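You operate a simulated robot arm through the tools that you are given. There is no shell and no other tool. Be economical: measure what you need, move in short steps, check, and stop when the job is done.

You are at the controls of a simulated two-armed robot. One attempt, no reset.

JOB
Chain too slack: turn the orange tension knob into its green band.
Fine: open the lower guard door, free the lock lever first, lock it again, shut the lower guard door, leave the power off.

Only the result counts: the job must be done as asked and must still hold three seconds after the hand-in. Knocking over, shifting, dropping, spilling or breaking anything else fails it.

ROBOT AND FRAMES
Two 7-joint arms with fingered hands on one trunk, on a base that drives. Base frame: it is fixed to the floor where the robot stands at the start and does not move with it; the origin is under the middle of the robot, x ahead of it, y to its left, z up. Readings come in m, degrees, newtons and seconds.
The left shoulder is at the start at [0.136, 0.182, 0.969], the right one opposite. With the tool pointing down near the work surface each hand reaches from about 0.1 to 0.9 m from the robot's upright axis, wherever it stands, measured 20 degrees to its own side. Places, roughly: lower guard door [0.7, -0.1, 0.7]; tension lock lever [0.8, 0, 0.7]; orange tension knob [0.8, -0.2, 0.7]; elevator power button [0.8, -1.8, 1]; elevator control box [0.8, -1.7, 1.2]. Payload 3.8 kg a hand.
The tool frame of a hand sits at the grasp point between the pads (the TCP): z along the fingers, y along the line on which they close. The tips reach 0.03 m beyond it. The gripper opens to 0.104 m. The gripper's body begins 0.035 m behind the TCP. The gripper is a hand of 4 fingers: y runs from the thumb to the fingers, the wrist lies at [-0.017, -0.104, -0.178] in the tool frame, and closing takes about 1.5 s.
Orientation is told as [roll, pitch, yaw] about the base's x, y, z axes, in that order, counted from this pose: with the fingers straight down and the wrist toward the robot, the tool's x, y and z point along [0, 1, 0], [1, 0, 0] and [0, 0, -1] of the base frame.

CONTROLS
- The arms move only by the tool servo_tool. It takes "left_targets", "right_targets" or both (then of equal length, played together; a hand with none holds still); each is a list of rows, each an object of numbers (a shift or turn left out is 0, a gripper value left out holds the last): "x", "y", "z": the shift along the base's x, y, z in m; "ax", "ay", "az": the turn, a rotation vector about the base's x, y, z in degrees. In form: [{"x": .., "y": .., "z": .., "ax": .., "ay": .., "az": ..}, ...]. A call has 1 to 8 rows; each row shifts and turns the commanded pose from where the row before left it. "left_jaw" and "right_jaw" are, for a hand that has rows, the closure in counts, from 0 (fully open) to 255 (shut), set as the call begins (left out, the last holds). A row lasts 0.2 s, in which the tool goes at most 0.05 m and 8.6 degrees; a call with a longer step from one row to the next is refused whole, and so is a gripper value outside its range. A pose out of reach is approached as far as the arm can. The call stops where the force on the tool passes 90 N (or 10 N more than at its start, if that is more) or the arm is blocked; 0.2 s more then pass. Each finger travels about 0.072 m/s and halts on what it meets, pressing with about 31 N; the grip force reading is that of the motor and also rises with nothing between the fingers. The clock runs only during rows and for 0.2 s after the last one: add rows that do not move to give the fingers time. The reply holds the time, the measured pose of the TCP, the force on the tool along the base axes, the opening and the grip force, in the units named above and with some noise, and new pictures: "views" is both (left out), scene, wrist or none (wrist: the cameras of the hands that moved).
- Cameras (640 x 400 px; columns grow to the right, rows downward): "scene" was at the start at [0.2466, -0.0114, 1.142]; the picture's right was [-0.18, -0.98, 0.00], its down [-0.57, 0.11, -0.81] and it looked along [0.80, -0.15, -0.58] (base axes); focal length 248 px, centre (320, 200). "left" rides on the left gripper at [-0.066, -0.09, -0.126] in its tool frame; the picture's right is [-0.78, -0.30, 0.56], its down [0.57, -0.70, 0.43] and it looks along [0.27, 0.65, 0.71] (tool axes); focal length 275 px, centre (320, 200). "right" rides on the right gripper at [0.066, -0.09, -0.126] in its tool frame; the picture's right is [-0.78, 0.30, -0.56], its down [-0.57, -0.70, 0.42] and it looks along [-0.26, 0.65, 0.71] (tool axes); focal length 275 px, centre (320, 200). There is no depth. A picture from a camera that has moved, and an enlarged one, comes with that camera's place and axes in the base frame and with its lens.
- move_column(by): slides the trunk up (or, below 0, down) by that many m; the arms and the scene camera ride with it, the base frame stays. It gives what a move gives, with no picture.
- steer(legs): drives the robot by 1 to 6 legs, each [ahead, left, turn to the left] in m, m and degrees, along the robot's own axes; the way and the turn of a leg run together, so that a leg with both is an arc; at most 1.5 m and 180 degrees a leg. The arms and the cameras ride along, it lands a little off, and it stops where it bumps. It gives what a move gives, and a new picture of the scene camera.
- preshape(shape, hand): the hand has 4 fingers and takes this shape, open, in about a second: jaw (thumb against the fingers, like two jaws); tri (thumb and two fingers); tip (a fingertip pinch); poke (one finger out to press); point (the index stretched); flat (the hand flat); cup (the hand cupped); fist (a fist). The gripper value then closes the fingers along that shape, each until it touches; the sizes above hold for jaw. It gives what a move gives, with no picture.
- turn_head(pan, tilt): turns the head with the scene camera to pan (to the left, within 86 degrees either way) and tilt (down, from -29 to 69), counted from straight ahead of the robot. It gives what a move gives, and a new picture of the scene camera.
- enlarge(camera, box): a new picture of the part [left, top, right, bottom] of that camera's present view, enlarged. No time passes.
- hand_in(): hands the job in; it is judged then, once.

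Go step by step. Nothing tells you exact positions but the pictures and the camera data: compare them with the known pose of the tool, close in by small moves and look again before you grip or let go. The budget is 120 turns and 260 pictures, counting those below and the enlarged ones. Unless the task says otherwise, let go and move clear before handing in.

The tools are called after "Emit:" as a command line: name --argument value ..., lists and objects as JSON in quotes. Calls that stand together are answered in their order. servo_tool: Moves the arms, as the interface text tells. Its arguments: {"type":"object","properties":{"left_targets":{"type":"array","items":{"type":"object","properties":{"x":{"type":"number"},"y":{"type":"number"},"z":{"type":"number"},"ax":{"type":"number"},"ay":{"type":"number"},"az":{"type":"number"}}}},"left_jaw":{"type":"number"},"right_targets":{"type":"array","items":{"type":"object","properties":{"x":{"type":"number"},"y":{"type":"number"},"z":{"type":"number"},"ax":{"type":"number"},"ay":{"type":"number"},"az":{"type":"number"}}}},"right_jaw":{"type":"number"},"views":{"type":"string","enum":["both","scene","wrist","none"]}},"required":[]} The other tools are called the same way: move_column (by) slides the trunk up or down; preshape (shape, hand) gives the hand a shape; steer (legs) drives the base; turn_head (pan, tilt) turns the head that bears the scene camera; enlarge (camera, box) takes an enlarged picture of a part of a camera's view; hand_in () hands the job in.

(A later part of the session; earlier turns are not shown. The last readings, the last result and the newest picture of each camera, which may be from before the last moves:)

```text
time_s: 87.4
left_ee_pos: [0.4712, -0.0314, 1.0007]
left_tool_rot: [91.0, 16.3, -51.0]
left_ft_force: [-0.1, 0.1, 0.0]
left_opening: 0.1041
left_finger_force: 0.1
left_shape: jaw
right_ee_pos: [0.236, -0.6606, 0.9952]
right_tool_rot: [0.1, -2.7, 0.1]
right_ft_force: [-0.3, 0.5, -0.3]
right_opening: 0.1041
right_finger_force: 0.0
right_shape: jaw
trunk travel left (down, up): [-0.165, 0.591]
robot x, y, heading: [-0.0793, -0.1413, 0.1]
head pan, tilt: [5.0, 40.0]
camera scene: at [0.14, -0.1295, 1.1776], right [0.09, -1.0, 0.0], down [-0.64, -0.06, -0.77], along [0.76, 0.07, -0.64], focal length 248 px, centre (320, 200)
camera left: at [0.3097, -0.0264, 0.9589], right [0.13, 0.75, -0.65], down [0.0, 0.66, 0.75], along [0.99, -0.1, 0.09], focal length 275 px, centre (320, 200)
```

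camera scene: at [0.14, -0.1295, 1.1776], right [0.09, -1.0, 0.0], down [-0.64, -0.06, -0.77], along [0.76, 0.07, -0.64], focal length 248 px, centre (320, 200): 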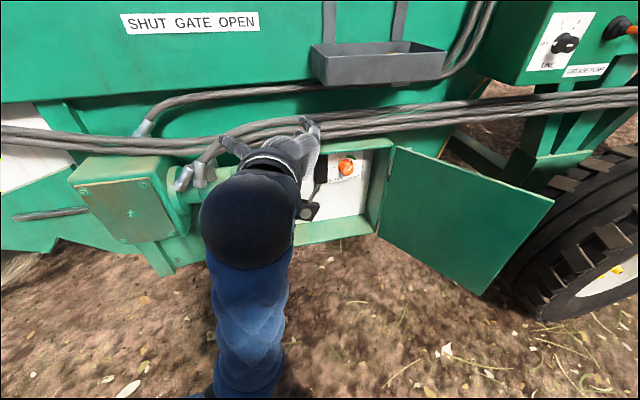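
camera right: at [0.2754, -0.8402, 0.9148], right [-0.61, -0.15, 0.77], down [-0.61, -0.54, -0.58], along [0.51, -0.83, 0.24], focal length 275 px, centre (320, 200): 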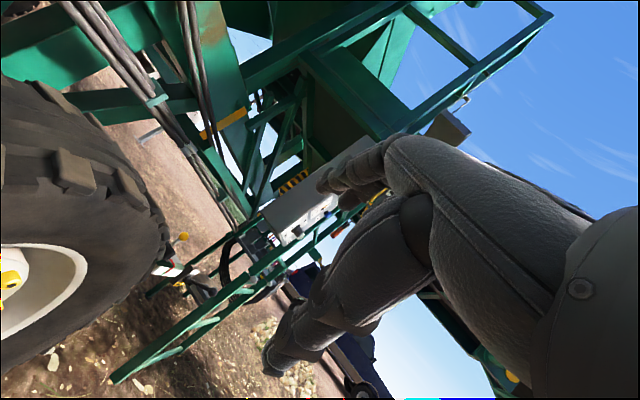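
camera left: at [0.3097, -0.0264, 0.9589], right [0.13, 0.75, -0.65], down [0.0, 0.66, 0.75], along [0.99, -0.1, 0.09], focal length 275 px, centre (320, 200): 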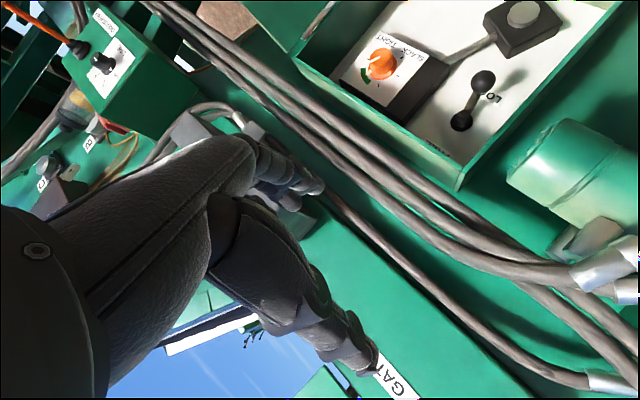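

Free again. I turn the fingers downward while carrying the hand right above the door.

Emit:
servo_tool --left_targets '[{"ax": -4.4, "ay": 7}, {"ax": -4.4, "ay": 7}, {"ax": -4.4, "ay": 7, "y": -0.03}, {"ax": -4.4, "ay": 7, "y": -0.04}, {"ax": -4.4, "ay": 7, "y": -0.04}, {"ax": -4.4, "ay": 7, "y": -0.04}, {"ax": -4.4, "ay": 7, "y": -0.04}, {"ax": -4.4, "ay": 7, "y": -0.04}]' --views "none"

Emit:
servo_tool --left_targets '[{"ax": -4.4, "ay": 7, "y": -0.03}, {"ax": -4.4, "ay": 7, "y": -0.03, "x": 0.01}, {"y": -0.03, "x": 0.02}, {"y": -0.03, "x": 0.02}]'

```text
time_s: 89.2
left_ee_pos: [0.5126, -0.2715, 0.9706]
left_tool_rot: [22.1, 12.0, -69.9]
left_ft_force: [-0.3, -0.2, 0.2]
left_opening: 0.104
left_finger_force: 0.0
left_shape: jaw
left hand out of reach, approached as far as the arm can: row 3, 4, 5
right_ee_pos: [0.2364, -0.6592, 0.9938]
right_tool_rot: [0.1, -2.7, 0.1]
right_ft_force: [0.5, 0.2, 0.8]
right_opening: 0.104
right_finger_force: 0.1
right_shape: jaw
trunk travel left (down, up): [-0.165, 0.591]
robot x, y, heading: [-0.0828, -0.14, 0.1]
head pan, tilt: [5.0, 40.0]
```

```text
time_s: 90.2
left_ee_pos: [0.5233, -0.3298, 0.9702]
left_tool_rot: [6.0, 8.1, -72.8]
left_ft_force: [-0.8, -0.1, 0.5]
left_opening: 0.1038
left_finger_force: 0.0
left_shape: jaw
left hand out of reach, approached as far as the arm can: row 3, 4
right_ee_pos: [0.2379, -0.6609, 0.9947]
right_tool_rot: [0.1, -2.8, 0.1]
right_ft_force: [0.3, -0.6, -0.8]
right_opening: 0.1039
right_finger_force: 0.1
right_shape: jaw
trunk travel left (down, up): [-0.165, 0.591]
robot x, y, heading: [-0.0852, -0.1392, 0.0]
head pan, tilt: [5.0, 40.0]
camera scene: at [0.14, -0.1293, 1.1776], right [0.09, -1.0, 0.0], down [-0.64, -0.06, -0.77], along [0.76, 0.07, -0.64], focal length 248 px, centre (320, 200)
camera left: at [0.4273, -0.2834, 1.0994], right [-0.8, 0.15, -0.59], down [0.36, 0.89, -0.26], along [0.48, -0.42, -0.77], focal length 275 px, centre (320, 200)
```

scene: 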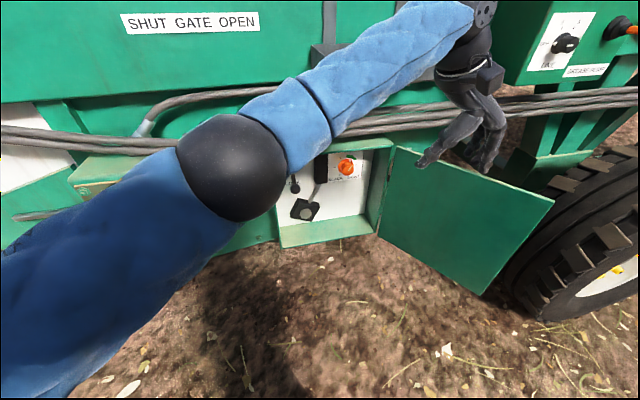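
left: 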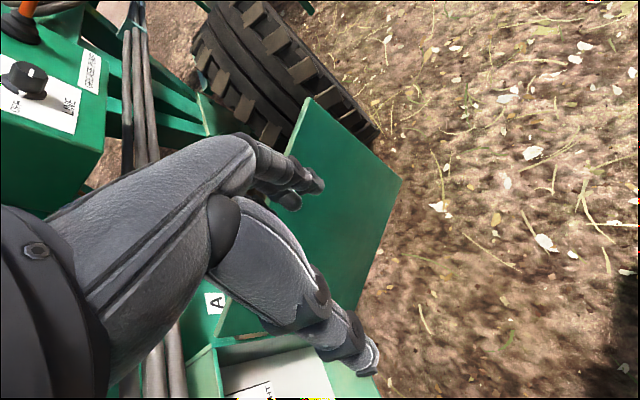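

The left arm cannot get over the door with fingers down. The right hand can reach that spot, so I withdraw the left hand and bring the right one above the door's free end at (0.56, -0.555).

Emit:
servo_tool --left_targets '[{"x": -0.03, "y": 0.035}, {"x": -0.02, "y": 0.04}, {"x": -0.02, "y": 0.04}, {"y": 0.045}, {"y": 0.045}, {"y": 0.045}, {"y": 0.04}, {}]' --right_targets '[{}, {}, {}, {"x": 0.04, "y": 0.01, "az": -4}, {"x": 0.04, "y": 0.015, "az": -4}, {"x": 0.04, "y": 0.015, "az": -4}, {"x": 0.04, "y": 0.015, "az": -4}, {"x": 0.04, "y": 0.015, "az": -4}]'

```text
time_s: 92.0
left_ee_pos: [0.4538, -0.0406, 0.9709]
left_tool_rot: [5.9, 8.1, -72.9]
left_ft_force: [0.1, -0.3, -0.7]
left_opening: 0.1038
left_finger_force: 0.0
left_shape: jaw
right_ee_pos: [0.435, -0.5908, 0.9945]
right_tool_rot: [0.1, -2.9, -20.0]
right_ft_force: [-0.2, 0.6, 0.0]
right_opening: 0.1041
right_finger_force: 0.0
right_shape: jaw
trunk travel left (down, up): [-0.165, 0.591]
robot x, y, heading: [-0.0842, -0.1434, 0.1]
head pan, tilt: [5.0, 40.0]
camera scene: at [0.1409, -0.1289, 1.1773], right [0.09, -1.0, 0.0], down [-0.64, -0.06, -0.77], along [0.76, 0.07, -0.64], focal length 248 px, centre (320, 200)
camera right: at [0.368, -0.4965, 1.1159], right [-0.01, -0.82, 0.57], down [-0.83, -0.3, -0.46], along [0.55, -0.48, -0.68], focal length 275 px, centre (320, 200)
camera left: at [0.3577, 0.0066, 1.0998], right [-0.8, 0.15, -0.59], down [0.37, 0.89, -0.26], along [0.48, -0.42, -0.77], focal length 275 px, centre (320, 200)
```

scene: 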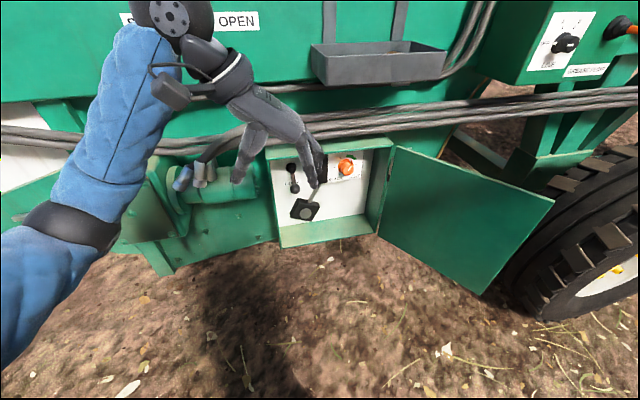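
right: 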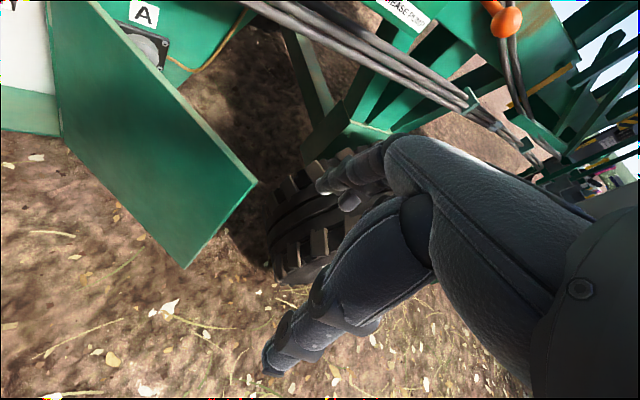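
left: 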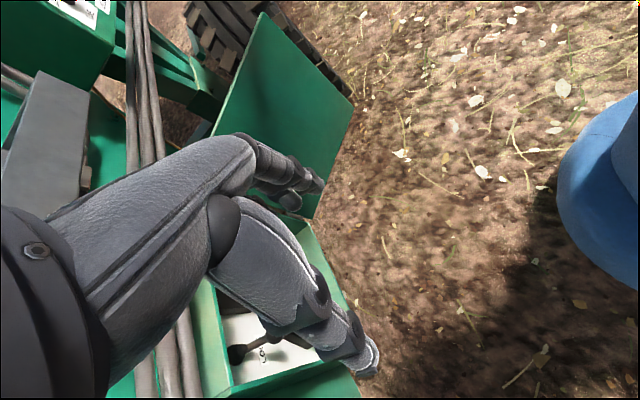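

The door's free top corner is at about (0.565, -0.57, 0.86). I bring the right hand over the top edge, thumb on the inner side, fingers on the outer side.

Emit:
servo_tool --right_targets '[{"x": 0.04, "y": 0.016, "az": -4}, {"x": 0.04, "y": 0.016, "az": -4}, {"x": 0.04, "y": 0.016, "az": -4}, {"x": 0.04, "y": 0.016, "az": -4}, {"z": -0.03}, {}]'

```text
time_s: 93.4
left_ee_pos: [0.4533, -0.0399, 0.9719]
left_tool_rot: [5.9, 8.1, -72.9]
left_ft_force: [0.0, 0.3, -0.7]
left_opening: 0.1039
left_finger_force: 0.0
left_shape: jaw
right_ee_pos: [0.5967, -0.5249, 0.9647]
right_tool_rot: [0.1, -2.7, -35.9]
right_ft_force: [-0.4, -0.3, 0.3]
right_opening: 0.1041
right_finger_force: 0.1
right_shape: jaw
trunk travel left (down, up): [-0.165, 0.591]
robot x, y, heading: [-0.0836, -0.1374, 0.4]
head pan, tilt: [5.0, 40.0]
camera scene: at [0.1401, -0.129, 1.1776], right [0.09, -1.0, 0.0], down [-0.64, -0.06, -0.77], along [0.76, 0.07, -0.64], focal length 248 px, centre (320, 200)
camera right: at [0.5577, -0.4161, 1.0865], right [-0.24, -0.79, 0.57], down [-0.89, -0.06, -0.46], along [0.4, -0.61, -0.68], focal length 275 px, centre (320, 200)
```

scene: 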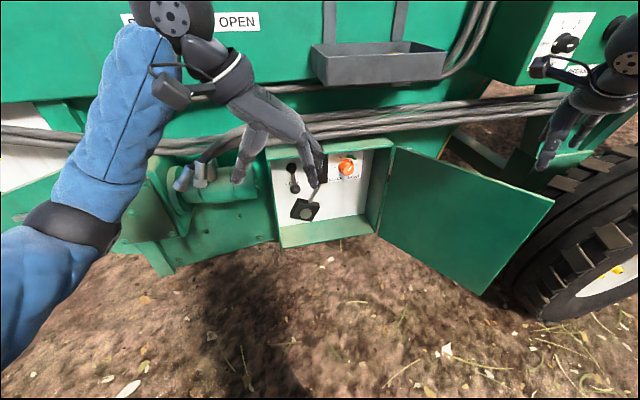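
right: 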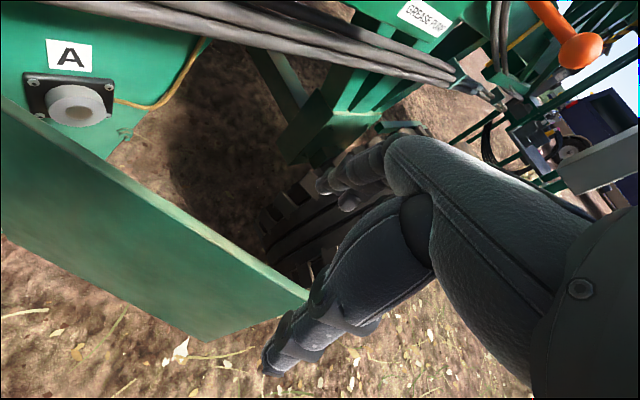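

The door's edge runs between thumb and fingers. I shift 1.5 cm outward and lower 12 cm to straddle it.

Emit:
servo_tool --right_targets '[{"x": 0.012, "y": -0.01, "z": -0.03}, {"z": -0.04}, {"z": -0.045}, {}]'

```text
time_s: 94.4
left_ee_pos: [0.4521, -0.0407, 0.9719]
left_tool_rot: [6.0, 8.1, -72.8]
left_ft_force: [0.0, -0.3, 0.0]
left_opening: 0.1039
left_finger_force: 0.0
left_shape: jaw
right_ee_pos: [0.6076, -0.5335, 0.8497]
right_tool_rot: [0.1, -2.8, -35.9]
right_ft_force: [0.3, 0.5, -0.4]
right_opening: 0.1039
right_finger_force: 0.1
right_shape: jaw
trunk travel left (down, up): [-0.165, 0.591]
robot x, y, heading: [-0.0809, -0.1364, 0.1]
head pan, tilt: [5.0, 40.0]
camera scene: at [0.1399, -0.1292, 1.1777], right [0.09, -1.0, 0.0], down [-0.64, -0.06, -0.77], along [0.76, 0.07, -0.64], focal length 248 px, centre (320, 200)
camera right: at [0.5683, -0.425, 0.9709], right [-0.24, -0.79, 0.57], down [-0.89, -0.07, -0.46], along [0.4, -0.61, -0.68], focal length 275 px, centre (320, 200)
```

scene: 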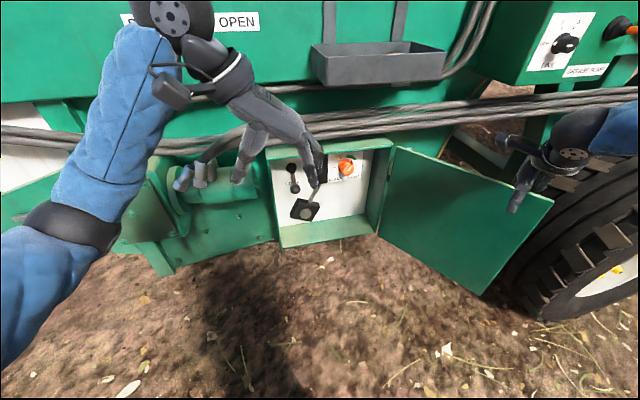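
right: 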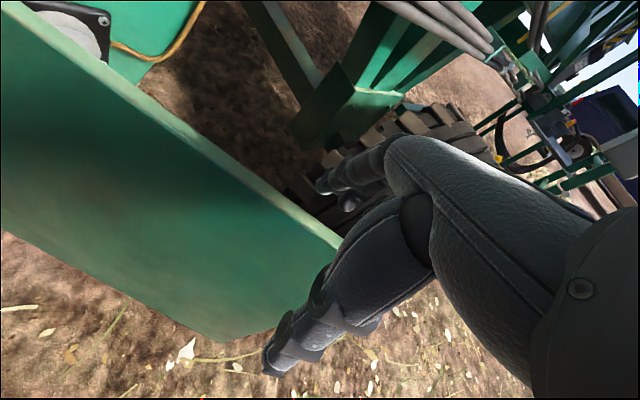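

Straddled. I swing the door back along its arc toward closed.

Emit:
servo_tool --right_targets '[{"x": -0.032, "y": 0.0265, "az": -4}, {"x": -0.028, "y": 0.031, "az": -4}, {"x": -0.0236, "y": 0.034, "az": -4}, {"x": -0.019, "y": 0.037, "az": -4}, {"x": -0.013, "y": 0.039, "az": -4}]' --right_jaw 90

```text
time_s: 95.6
left_ee_pos: [0.4536, -0.0409, 0.9693]
left_tool_rot: [5.9, 8.2, -72.9]
left_ft_force: [0.3, -0.4, 0.8]
left_opening: 0.1037
left_finger_force: 0.0
left_shape: jaw
right_ee_pos: [0.4937, -0.3681, 0.8497]
right_tool_rot: [0.1, -2.7, -56.0]
right_ft_force: [0.9, -0.7, -0.4]
right_opening: 0.0675
right_finger_force: 0.1
right_shape: jaw
trunk travel left (down, up): [-0.165, 0.591]
robot x, y, heading: [-0.0795, -0.1434, 0.2]
head pan, tilt: [5.0, 40.0]
camera scene: at [0.141, -0.1295, 1.1773], right [0.09, -1.0, 0.0], down [-0.64, -0.06, -0.77], along [0.76, 0.07, -0.64], focal length 248 px, centre (320, 200)
camera right: at [0.4953, -0.2519, 0.9706], right [-0.49, -0.66, 0.57], down [-0.85, 0.24, -0.46], along [0.16, -0.71, -0.68], focal length 275 px, centre (320, 200)
```

scene: 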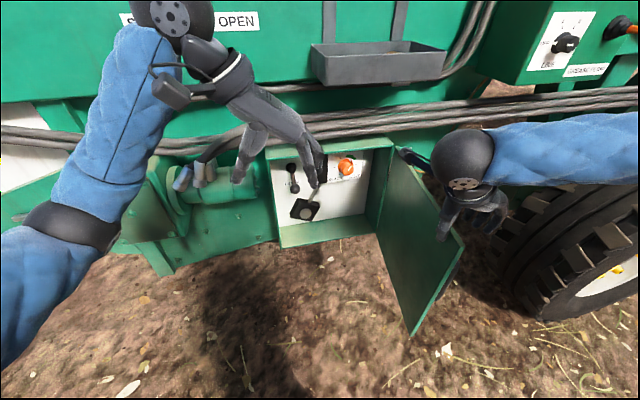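
right: 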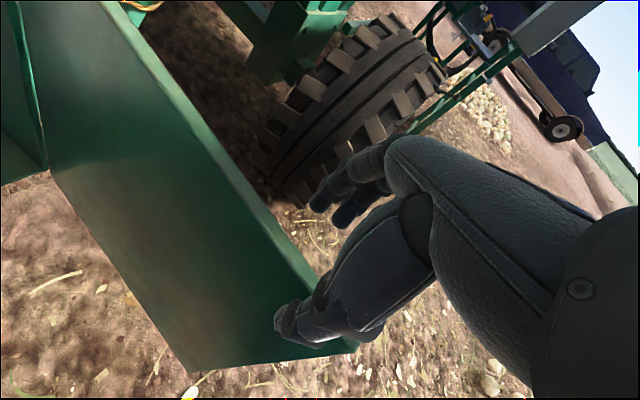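

Working well. I move the left hand out of the way and continue the swing.

Emit:
servo_tool --left_targets '[{"y": 0.045, "x": -0.01}, {"y": 0.045, "x": -0.01}, {"y": 0.045, "x": -0.01}, {"y": 0.045, "x": -0.01}]' --right_targets '[{}, {"x": -0.008, "y": 0.041, "az": -5}, {"x": -0.002, "y": 0.042, "az": -5}, {"x": 0.004, "y": 0.041, "az": -5}]'

```text
time_s: 96.6
left_ee_pos: [0.4132, 0.1407, 0.9706]
left_tool_rot: [6.0, 8.1, -72.9]
left_ft_force: [0.3, 0.0, 0.4]
left_opening: 0.104
left_finger_force: 0.1
left_shape: jaw
right_ee_pos: [0.4532, -0.3621, 0.8535]
right_tool_rot: [0.1, -2.7, -70.9]
right_ft_force: [-0.3, 0.0, 0.5]
right_opening: 0.0675
right_finger_force: 0.2
right_shape: jaw
right hand out of reach, approached as far as the arm can: row 2, 3, 4
trunk travel left (down, up): [-0.165, 0.591]
robot x, y, heading: [-0.0835, -0.1442, -0.2]
head pan, tilt: [5.0, 40.0]
camera scene: at [0.1396, -0.1289, 1.1777], right [0.09, -1.0, 0.0], down [-0.64, -0.06, -0.77], along [0.76, 0.07, -0.64], focal length 248 px, centre (320, 200)
camera right: at [0.4844, -0.2502, 0.9755], right [-0.65, -0.51, 0.57], down [-0.76, 0.46, -0.46], along [-0.03, -0.73, -0.68], focal length 275 px, centre (320, 200)
camera left: at [0.3169, 0.1866, 1.0994], right [-0.79, 0.16, -0.59], down [0.37, 0.89, -0.26], along [0.48, -0.42, -0.77], focal length 275 px, centre (320, 200)
```

scene: 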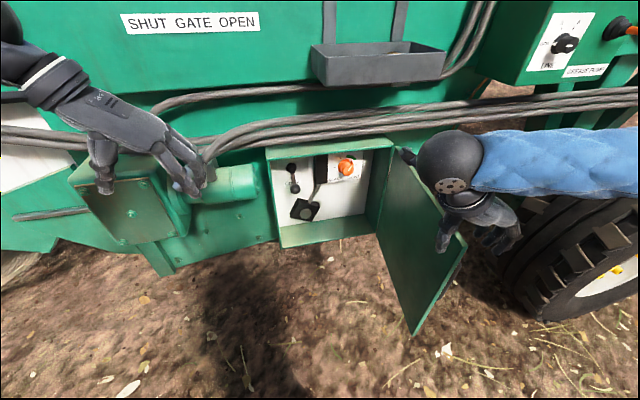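
right: 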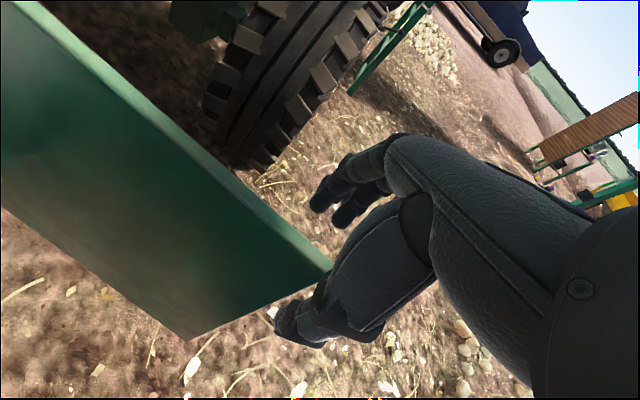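
left: 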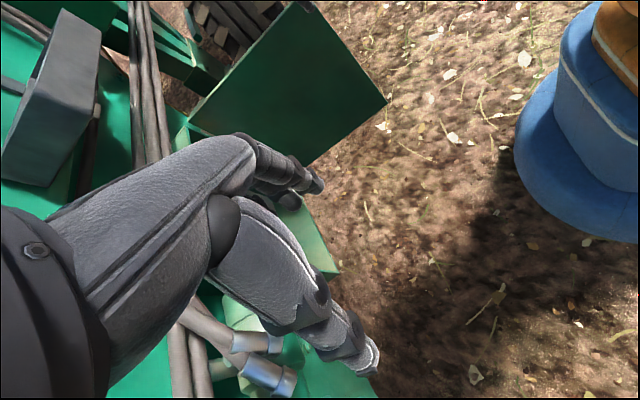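

The extra yaw was beyond the wrist; I turn it back and go on dragging with the fingers.

Emit:
servo_tool --right_targets '[{"az": 8}, {"az": 8}, {"az": 6}, {"az": 6, "x": 0.005, "y": 0.02}]' --views "scene"

```text
time_s: 97.6
left_ee_pos: [0.4138, 0.1393, 0.9712]
left_tool_rot: [5.9, 8.1, -72.9]
left_ft_force: [-0.1, -0.2, -0.4]
left_opening: 0.1041
left_finger_force: 0.0
left_shape: jaw
right_ee_pos: [0.4601, -0.3424, 0.8537]
right_tool_rot: [0.1, -2.6, -42.8]
right_ft_force: [0.1, 0.8, -0.7]
right_opening: 0.0676
right_finger_force: 0.0
right_shape: jaw
trunk travel left (down, up): [-0.165, 0.591]
robot x, y, heading: [-0.0796, -0.1405, 0.2]
head pan, tilt: [5.0, 40.0]
camera scene: at [0.1404, -0.1292, 1.1774], right [0.09, -1.0, 0.0], down [-0.64, -0.06, -0.77], along [0.76, 0.07, -0.64], focal length 248 px, centre (320, 200)
```

scene: 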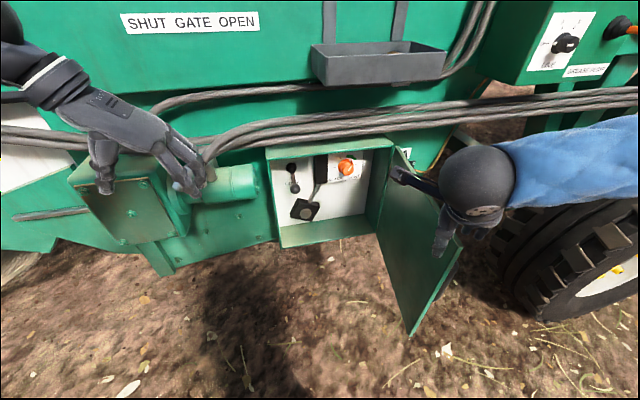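

Emit:
servo_tool --right_targets '[{"y": 0.03, "x": 0.005}, {"y": 0.03, "x": 0.005}, {"y": 0.03, "x": 0.005}, {}]'

```text
time_s: 98.6
left_ee_pos: [0.4139, 0.1401, 0.9703]
left_tool_rot: [5.9, 8.0, -72.9]
left_ft_force: [-0.1, -0.2, 0.0]
left_opening: 0.1039
left_finger_force: 0.2
left_shape: jaw
right_ee_pos: [0.4652, -0.3141, 0.8543]
right_tool_rot: [0.1, -2.6, -42.9]
right_ft_force: [-0.3, -0.6, -1.1]
right_opening: 0.0678
right_finger_force: 0.1
right_shape: jaw
right hand out of reach, approached as far as the arm can: row 2, 3
trunk travel left (down, up): [-0.165, 0.591]
robot x, y, heading: [-0.0868, -0.1369, 0.0]
head pan, tilt: [5.0, 40.0]
camera scene: at [0.1401, -0.1292, 1.1776], right [0.09, -1.0, 0.0], down [-0.64, -0.06, -0.77], along [0.76, 0.07, -0.64], focal length 248 px, centre (320, 200)
camera right: at [0.4393, -0.2013, 0.9763], right [-0.33, -0.75, 0.57], down [-0.89, 0.04, -0.46], along [0.32, -0.66, -0.68], focal length 275 px, centre (320, 200)
```

scene: 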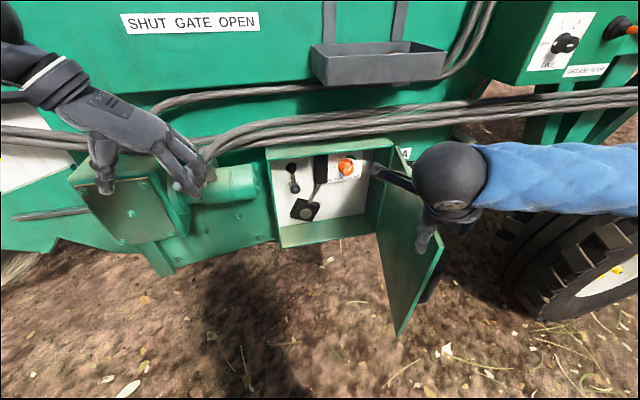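
right: 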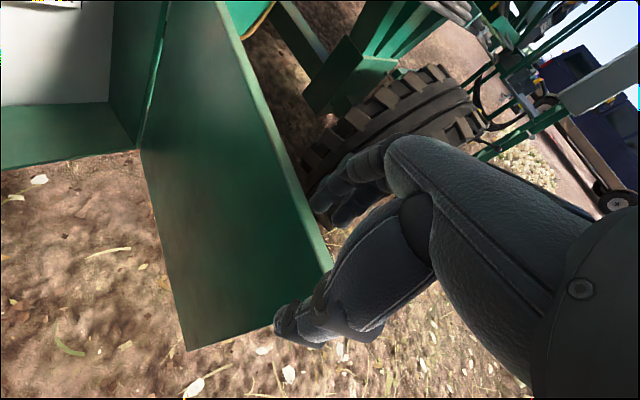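

The door is about 75° open now. I lift the right hand out, bring it down on the door's outer side and push it shut from there.

Emit:
servo_tool --right_targets '[{"z": 0.04}, {"z": 0.045}, {"z": 0.04}, {"y": -0.04, "az": 8}, {"y": -0.045, "az": 8}, {"y": -0.045, "az": 8}, {"y": -0.045, "az": 8}, {"y": -0.04, "az": 8}]' --right_jaw 0

```text
time_s: 100.4
left_ee_pos: [0.4128, 0.1386, 0.9704]
left_tool_rot: [6.0, 8.0, -72.9]
left_ft_force: [0.5, -0.6, -0.5]
left_opening: 0.104
left_finger_force: 0.0
left_shape: jaw
right_ee_pos: [0.4633, -0.534, 0.9786]
right_tool_rot: [0.2, -2.7, -2.8]
right_ft_force: [-0.7, -0.5, -0.3]
right_opening: 0.1037
right_finger_force: 0.1
right_shape: jaw
right hand out of reach, approached as far as the arm can: row 3
trunk travel left (down, up): [-0.165, 0.591]
robot x, y, heading: [-0.0824, -0.1418, -0.0]
head pan, tilt: [5.0, 40.0]
camera scene: at [0.1401, -0.1296, 1.1776], right [0.09, -1.0, 0.0], down [-0.64, -0.06, -0.77], along [0.76, 0.07, -0.64], focal length 248 px, centre (320, 200)
camera right: at [0.3714, -0.4637, 1.1006], right [0.23, -0.79, 0.57], down [-0.71, -0.54, -0.46], along [0.67, -0.3, -0.68], focal length 275 px, centre (320, 200)
```

scene: 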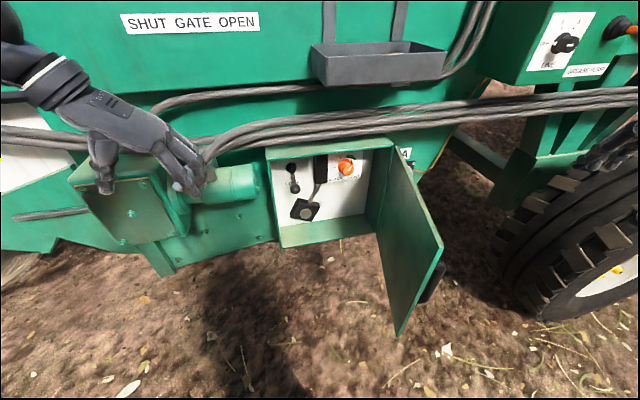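
right: 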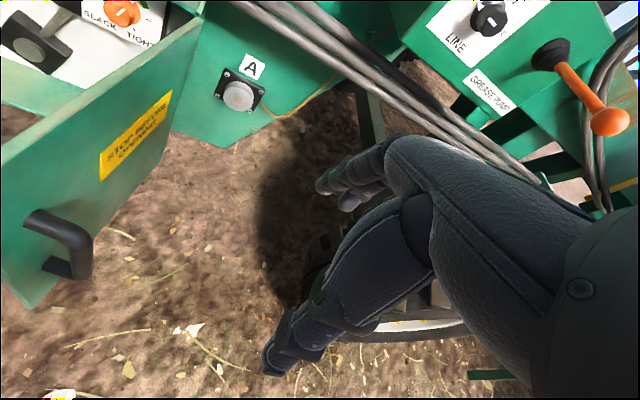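

Clear view of the door's outer side. I close the right hand, lower it beside the door and push left.

Emit:
servo_tool --right_targets '[{"z": -0.045, "x": 0.01}, {"z": -0.045, "x": 0.01}, {"z": -0.045, "x": 0.01}, {"z": -0.045, "x": 0.01}, {"z": -0.03}, {"y": 0.04}, {"y": 0.04}, {"y": 0.04}]' --right_jaw 255

```text
time_s: 102.2
left_ee_pos: [0.4137, 0.1393, 0.9698]
left_tool_rot: [5.9, 8.1, -72.8]
left_ft_force: [0.0, 0.4, -0.3]
left_opening: 0.1038
left_finger_force: 0.1
left_shape: jaw
right_ee_pos: [0.5036, -0.4136, 0.7696]
right_tool_rot: [0.0, -2.6, -2.9]
right_ft_force: [0.0, -0.4, -1.1]
right_opening: 0.0
right_finger_force: 31.4
right_shape: jaw
trunk travel left (down, up): [-0.165, 0.591]
robot x, y, heading: [-0.0849, -0.1433, 0.1]
head pan, tilt: [5.0, 40.0]
camera scene: at [0.1403, -0.1289, 1.1775], right [0.09, -1.0, 0.0], down [-0.64, -0.06, -0.77], along [0.76, 0.07, -0.64], focal length 248 px, centre (320, 200)
camera right: at [0.4117, -0.3431, 0.8904], right [0.23, -0.79, 0.57], down [-0.71, -0.54, -0.46], along [0.67, -0.3, -0.68], focal length 275 px, centre (320, 200)
```

scene: 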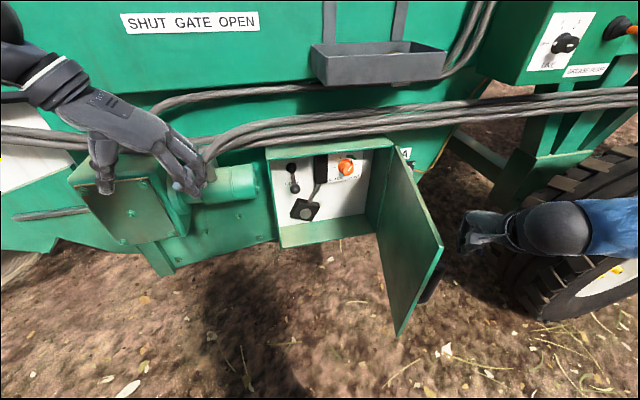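
right: 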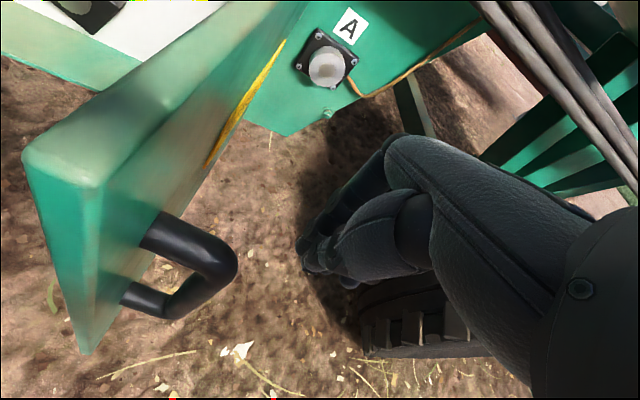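

Emit:
servo_tool --right_targets '[{"y": 0.03}, {"y": 0.03}, {"y": 0.03}, {"y": 0.03}, {"y": 0.03}, {"x": 0.005, "y": 0.03}]'

```text
time_s: 103.6
left_ee_pos: [0.4125, 0.1395, 0.9708]
left_tool_rot: [6.0, 8.1, -72.8]
left_ft_force: [0.4, 0.8, -0.8]
left_opening: 0.1039
left_finger_force: 0.1
left_shape: jaw
right_ee_pos: [0.5035, -0.2583, 0.773]
right_tool_rot: [0.1, -2.8, -2.8]
right_ft_force: [-0.1, -0.2, -0.8]
right_opening: 0.0001
right_finger_force: 31.0
right_shape: jaw
right hand out of reach, approached as far as the arm can: row 6
trunk travel left (down, up): [-0.165, 0.591]
robot x, y, heading: [-0.0844, -0.1383, 0.0]
head pan, tilt: [5.0, 40.0]
camera scene: at [0.14, -0.1292, 1.1776], right [0.09, -1.0, 0.0], down [-0.64, -0.06, -0.77], along [0.76, 0.07, -0.64], focal length 248 px, centre (320, 200)
camera right: at [0.4099, -0.1884, 0.8954], right [0.23, -0.79, 0.57], down [-0.71, -0.54, -0.46], along [0.67, -0.3, -0.68], focal length 275 px, centre (320, 200)
```

scene: 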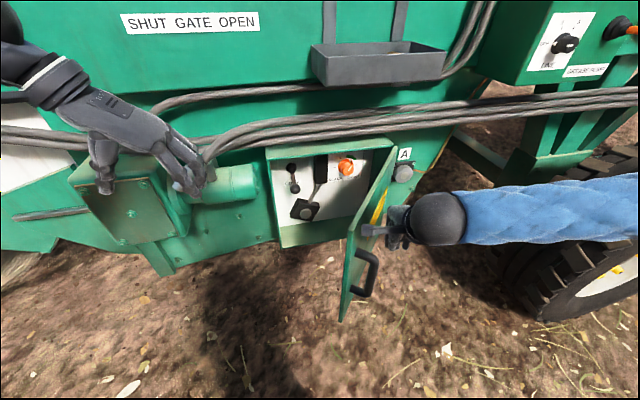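
right: 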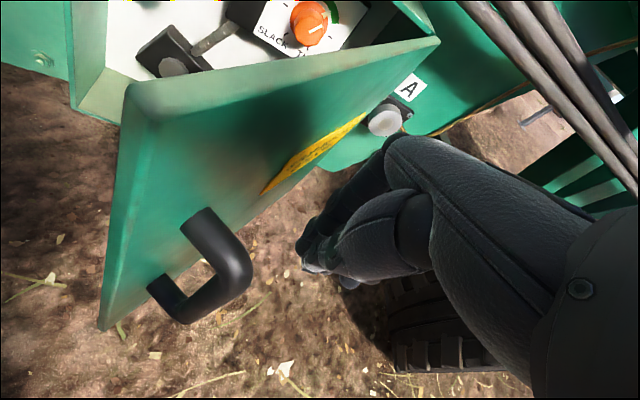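

The door is at about 60°. I yaw the right hand so the wrist comes from the right, and keep pushing.

Emit:
servo_tool --right_targets '[{"az": 8}, {"az": 8}, {"az": 8, "x": 0.01, "y": 0.02}, {"az": 8, "x": 0.01, "y": 0.025}, {"az": 8, "x": 0.015, "y": 0.025}, {"x": 0.015, "y": 0.025}, {"x": 0.02, "y": 0.025}]'

```text
time_s: 105.2
left_ee_pos: [0.4129, 0.1391, 0.9705]
left_tool_rot: [5.9, 8.1, -72.8]
left_ft_force: [-0.8, 0.2, -0.1]
left_opening: 0.1038
left_finger_force: 0.1
left_shape: jaw
right_ee_pos: [0.5361, -0.2085, 0.7934]
right_tool_rot: [0.2, -2.8, 37.2]
right_ft_force: [0.4, 0.0, -0.4]
right_opening: 0.0
right_finger_force: 30.7
right_shape: jaw
right hand out of reach, approached as far as the arm can: row 5, 6, 7
trunk travel left (down, up): [-0.165, 0.591]
robot x, y, heading: [-0.0828, -0.1399, 0.1]
head pan, tilt: [5.0, 40.0]
camera scene: at [0.1402, -0.1291, 1.1775], right [0.09, -1.0, 0.0], down [-0.64, -0.06, -0.77], along [0.76, 0.07, -0.64], focal length 248 px, centre (320, 200)
camera right: at [0.42, -0.2136, 0.9158], right [0.68, -0.46, 0.57], down [-0.2, -0.87, -0.46], along [0.7, 0.2, -0.68], focal length 275 px, centre (320, 200)
```

scene: 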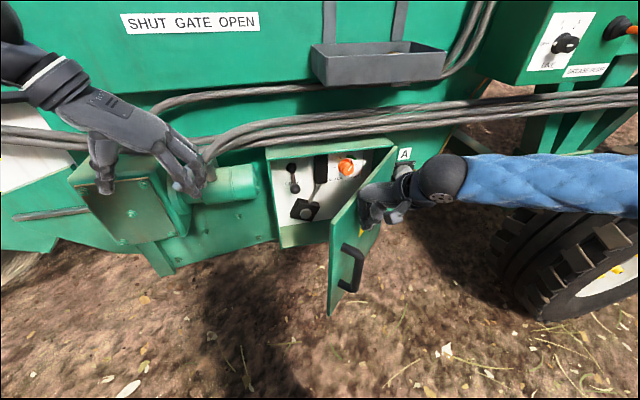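
right: 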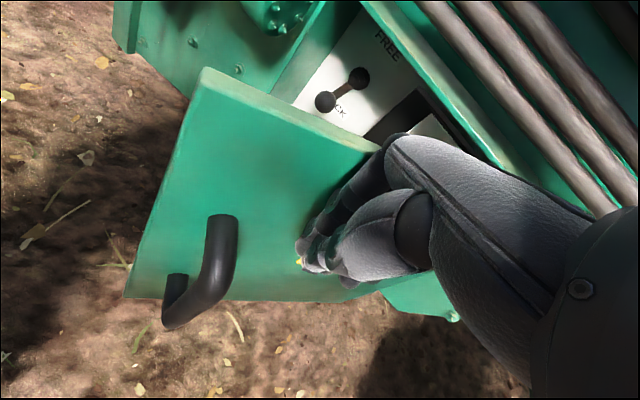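

Emit:
servo_tool --right_targets '[{"x": 0.03}, {"x": 0.03, "y": 0.01}, {"x": 0.03, "y": 0.01}, {}]'

```text
time_s: 106.2
left_ee_pos: [0.4127, 0.1391, 0.9711]
left_tool_rot: [5.9, 8.1, -72.8]
left_ft_force: [0.1, -0.6, -0.2]
left_opening: 0.104
left_finger_force: 0.1
left_shape: jaw
right_ee_pos: [0.588, -0.2385, 0.8084]
right_tool_rot: [0.1, -2.8, 37.1]
right_ft_force: [-0.9, -0.5, 0.3]
right_opening: 0.0
right_finger_force: 30.8
right_shape: jaw
right hand out of reach, approached as far as the arm can: row 1, 2, 3
trunk travel left (down, up): [-0.165, 0.591]
robot x, y, heading: [-0.0769, -0.1412, -0.1]
head pan, tilt: [5.0, 40.0]
camera scene: at [0.1402, -0.1292, 1.1775], right [0.09, -1.0, 0.0], down [-0.64, -0.06, -0.77], along [0.76, 0.07, -0.64], focal length 248 px, centre (320, 200)
camera right: at [0.4721, -0.2446, 0.9304], right [0.68, -0.46, 0.57], down [-0.2, -0.87, -0.46], along [0.7, 0.2, -0.68], focal length 275 px, centre (320, 200)
```

scene: 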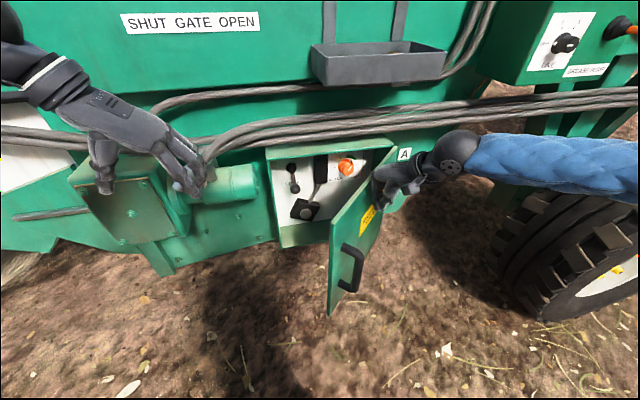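
right: 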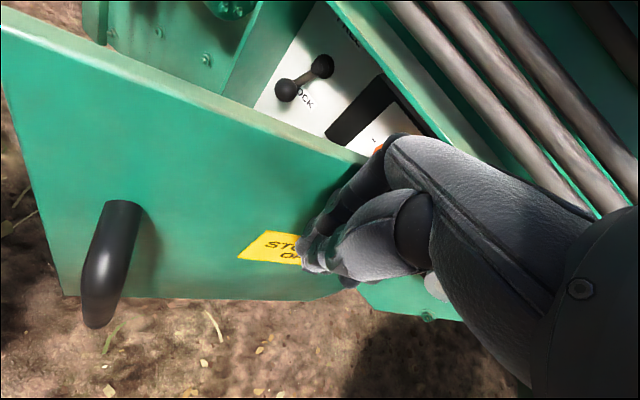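

The right arm is at its limit, but the base can slide left (that ground was free before). I drive 14 cm left, letting the right hand push the door along.

Emit:
steer --legs '[[0, 0.13, 0]]'

```text
time_s: 107.5
left_ee_pos: [0.4122, 0.2713, 0.9709]
left_tool_rot: [6.0, 8.1, -72.7]
left_ft_force: [0.1, 0.4, 0.0]
left_opening: 0.104
left_finger_force: 0.2
left_shape: jaw
right_ee_pos: [0.5883, -0.1073, 0.8089]
right_tool_rot: [0.0, -2.8, 37.2]
right_ft_force: [-0.6, 0.5, 0.3]
right_opening: 0.0001
right_finger_force: 31.3
right_shape: jaw
trunk travel left (down, up): [-0.165, 0.591]
robot x, y, heading: [-0.0795, -0.01, 0.3]
head pan, tilt: [5.0, 40.0]
camera scene: at [0.1398, 0.0029, 1.1775], right [0.09, -1.0, 0.0], down [-0.64, -0.06, -0.77], along [0.76, 0.07, -0.64], focal length 248 px, centre (320, 200)
```

scene: 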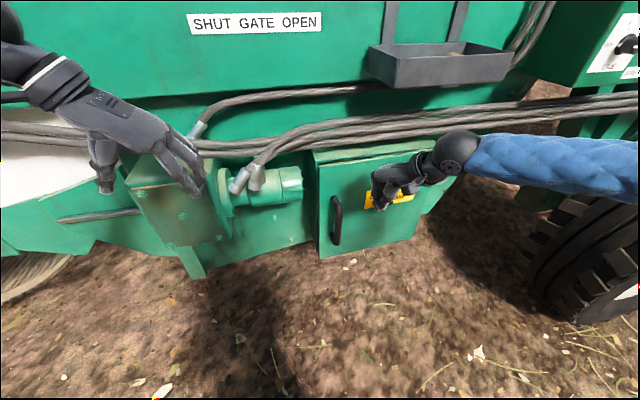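

The door is nearly shut. I look at the remaining gap.

Emit:
enlarge --camera "scene" --box '[300, 130, 460, 270]'

Emit:
servo_tool --right_targets '[{"x": 0.02, "y": 0.01}, {}]'

```text
2.86 times, centred on (380, 200) of scene
camera zoom: at [0.1398, 0.0029, 1.1775], right [0.09, -1.0, 0.0], down [-0.64, -0.06, -0.77], along [0.76, 0.07, -0.64], focal length 708 px, centre (149, 200)
```

zoom: 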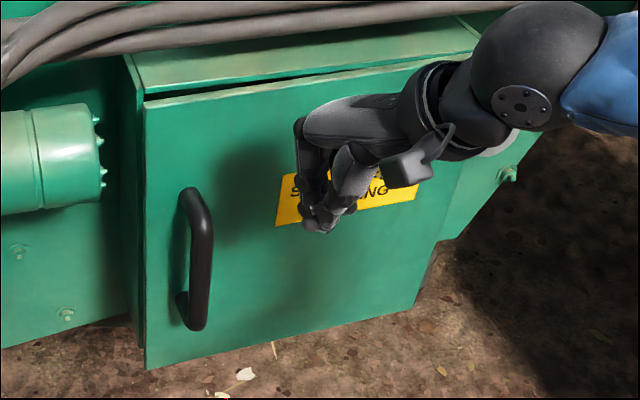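

```text
time_s: 108.1
left_ee_pos: [0.413, 0.2705, 0.9703]
left_tool_rot: [5.8, 8.1, -72.7]
left_ft_force: [-0.6, -0.1, 0.4]
left_opening: 0.1043
left_finger_force: 0.0
left_shape: jaw
right_ee_pos: [0.5946, -0.1113, 0.8119]
right_tool_rot: [0.2, -2.9, 37.2]
right_ft_force: [-0.1, -0.2, -0.5]
right_opening: 0.0
right_finger_force: 30.8
right_shape: jaw
right hand out of reach, approached as far as the arm can: row 1
trunk travel left (down, up): [-0.165, 0.591]
robot x, y, heading: [-0.0786, -0.0095, 0.3]
head pan, tilt: [5.0, 40.0]
camera scene: at [0.1398, 0.0019, 1.1775], right [0.09, -1.0, 0.0], down [-0.64, -0.06, -0.77], along [0.76, 0.07, -0.64], focal length 248 px, centre (320, 200)
camera right: at [0.4784, -0.1176, 0.9343], right [0.68, -0.46, 0.57], down [-0.2, -0.87, -0.46], along [0.7, 0.2, -0.68], focal length 275 px, centre (320, 200)
```

scene: 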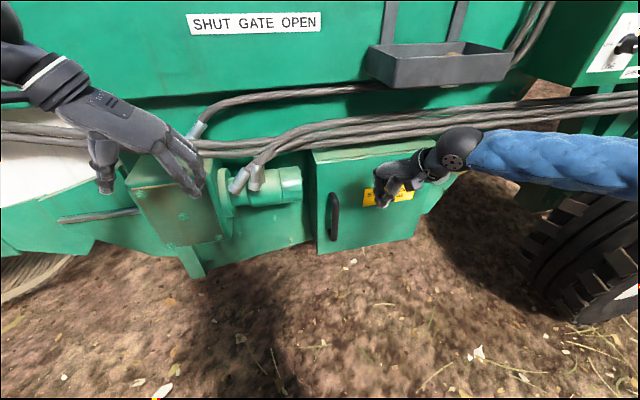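
right: 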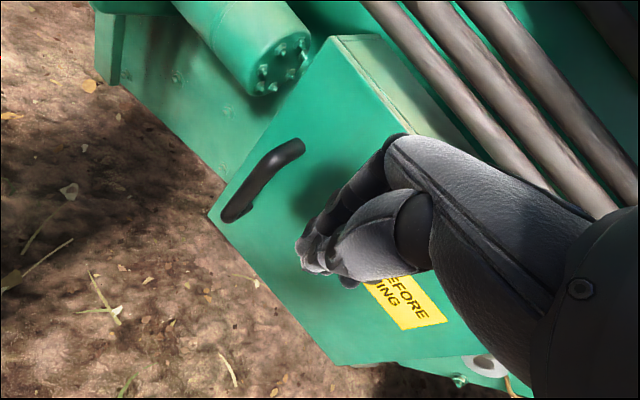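

Emit:
steer --legs '[[0.03, 0.0, 0]]'

Emit:
enlarge --camera "scene" --box '[300, 130, 460, 270]'

```text
time_s: 108.9
left_ee_pos: [0.4451, 0.2708, 0.9696]
left_tool_rot: [5.9, 8.1, -72.7]
left_ft_force: [0.5, 0.0, 0.5]
left_opening: 0.1041
left_finger_force: 0.1
left_shape: jaw
right_ee_pos: [0.6266, -0.1112, 0.8123]
right_tool_rot: [0.1, -2.8, 37.2]
right_ft_force: [-0.4, 0.3, 1.2]
right_opening: 0.0001
right_finger_force: 31.6
right_shape: jaw
trunk travel left (down, up): [-0.165, 0.591]
robot x, y, heading: [-0.0534, -0.0112, 0.1]
head pan, tilt: [5.0, 40.0]
camera scene: at [0.1713, 0.002, 1.1771], right [0.09, -1.0, 0.0], down [-0.64, -0.06, -0.77], along [0.76, 0.07, -0.64], focal length 248 px, centre (320, 200)
```

scene: 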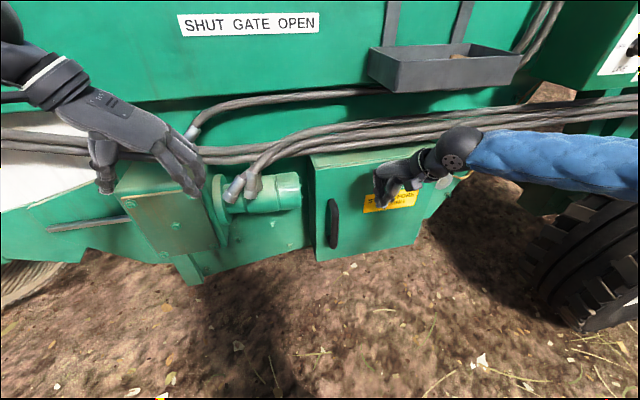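

```text
2.86 times, centred on (380, 200) of scene
camera zoom: at [0.1713, 0.002, 1.1771], right [0.09, -1.0, 0.0], down [-0.64, -0.06, -0.77], along [0.76, 0.07, -0.64], focal length 708 px, centre (149, 200)
```

zoom: 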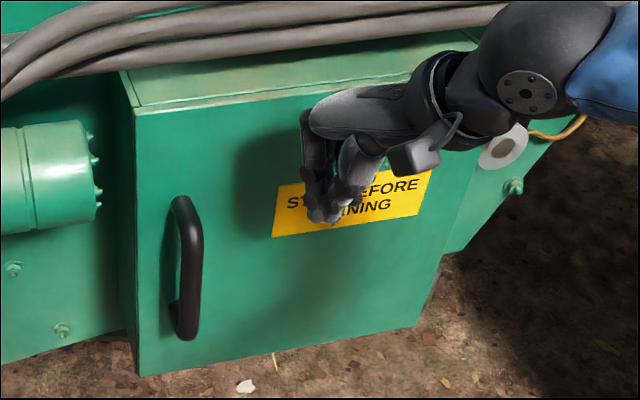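

The gap is gone. One more gentle nudge to be sure it is seated, then I look again.

Emit:
steer --legs '[[0.025, 0.0, 0]]'

Emit:
enlarge --camera "scene" --box '[300, 130, 460, 270]'

```text
time_s: 109.7
left_ee_pos: [0.4697, 0.2713, 0.9701]
left_tool_rot: [5.9, 8.1, -72.7]
left_ft_force: [0.6, -0.4, -0.4]
left_opening: 0.1039
left_finger_force: 0.1
left_shape: jaw
right_ee_pos: [0.6515, -0.1117, 0.8106]
right_tool_rot: [0.1, -2.7, 37.2]
right_ft_force: [0.1, -0.2, -0.2]
right_opening: 0.0
right_finger_force: 30.4
right_shape: jaw
trunk travel left (down, up): [-0.165, 0.591]
robot x, y, heading: [-0.026, -0.0094, 0.2]
head pan, tilt: [5.0, 40.0]
camera scene: at [0.1964, 0.0022, 1.1771], right [0.09, -1.0, 0.0], down [-0.64, -0.06, -0.77], along [0.76, 0.07, -0.64], focal length 248 px, centre (320, 200)
```

scene: 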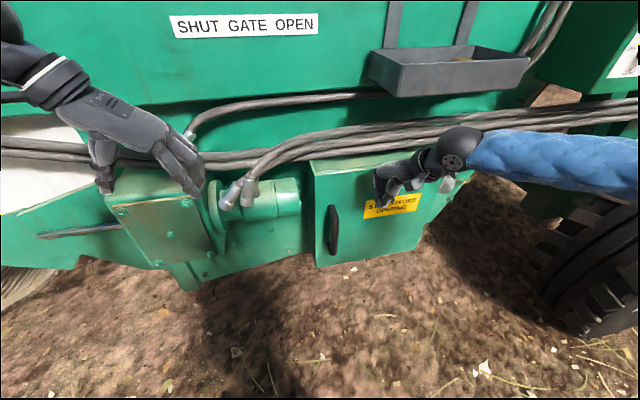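

```text
2.86 times, centred on (380, 200) of scene
camera zoom: at [0.1964, 0.0022, 1.1771], right [0.09, -1.0, 0.0], down [-0.64, -0.06, -0.77], along [0.76, 0.07, -0.64], focal length 708 px, centre (149, 200)
```

zoom: 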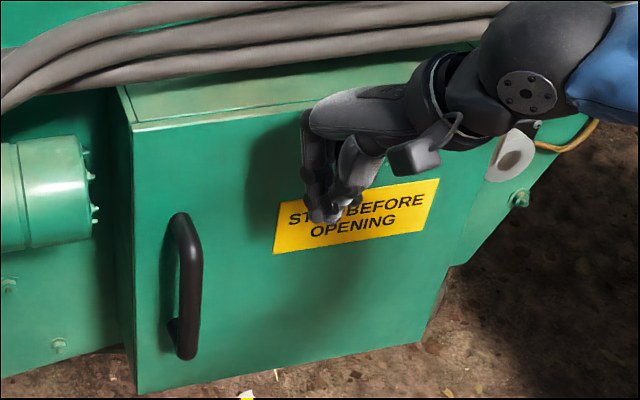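

Emit:
steer --legs '[[0.025, 0.0, 0]]'

Emit:
servo_tool --right_targets '[{}]'

```text
time_s: 110.5
left_ee_pos: [0.4942, 0.2717, 0.9684]
left_tool_rot: [5.9, 8.1, -72.7]
left_ft_force: [1.0, -0.8, -0.1]
left_opening: 0.104
left_finger_force: 0.1
left_shape: jaw
right_ee_pos: [0.6756, -0.1119, 0.8113]
right_tool_rot: [0.0, -2.8, 37.1]
right_ft_force: [0.2, 0.9, 0.2]
right_opening: 0.0002
right_finger_force: 30.7
right_shape: jaw
trunk travel left (down, up): [-0.165, 0.591]
robot x, y, heading: [-0.003, -0.0107, 0.3]
head pan, tilt: [5.0, 40.0]
camera scene: at [0.2216, 0.0023, 1.1771], right [0.09, -1.0, 0.0], down [-0.64, -0.06, -0.77], along [0.76, 0.07, -0.64], focal length 248 px, centre (320, 200)
```

scene: 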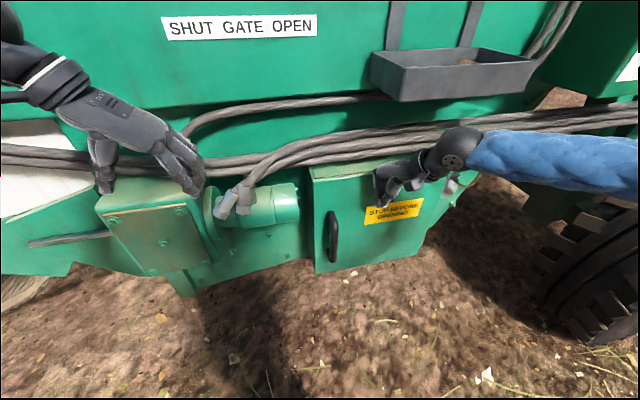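

```text
time_s: 110.9
left_ee_pos: [0.4938, 0.2713, 0.9707]
left_tool_rot: [5.8, 8.2, -72.7]
left_ft_force: [-0.2, -0.3, -0.4]
left_opening: 0.1038
left_finger_force: 0.0
left_shape: jaw
right_ee_pos: [0.6755, -0.1113, 0.8133]
right_tool_rot: [0.1, -2.8, 37.2]
right_ft_force: [-0.2, -0.1, -0.5]
right_opening: 0.0
right_finger_force: 31.3
right_shape: jaw
trunk travel left (down, up): [-0.165, 0.591]
robot x, y, heading: [-0.0003, -0.0123, 0.3]
head pan, tilt: [5.0, 40.0]
camera scene: at [0.2205, 0.0023, 1.1774], right [0.09, -1.0, 0.0], down [-0.64, -0.06, -0.77], along [0.76, 0.07, -0.64], focal length 248 px, centre (320, 200)
camera right: at [0.559, -0.1173, 0.9339], right [0.68, -0.46, 0.57], down [-0.2, -0.87, -0.46], along [0.7, 0.2, -0.68], focal length 275 px, centre (320, 200)
```

scene: 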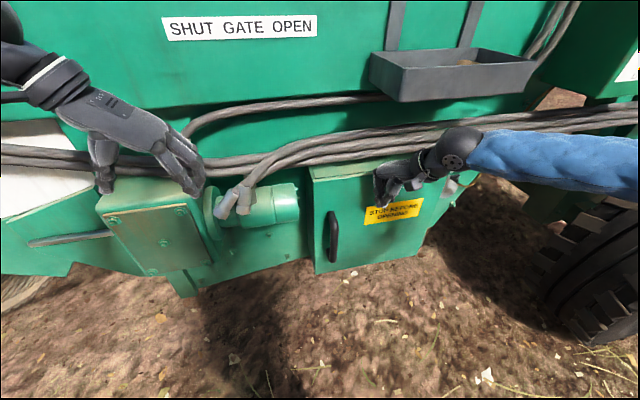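
right: 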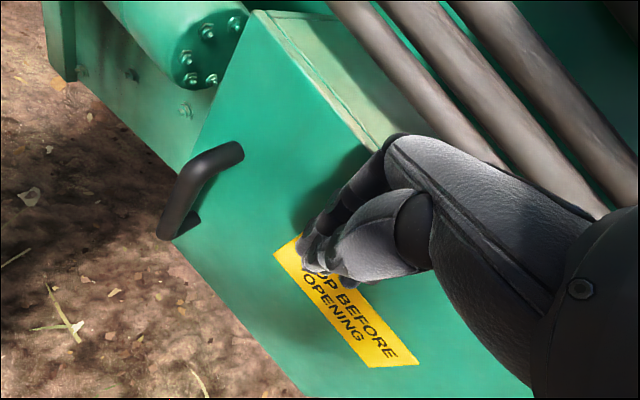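

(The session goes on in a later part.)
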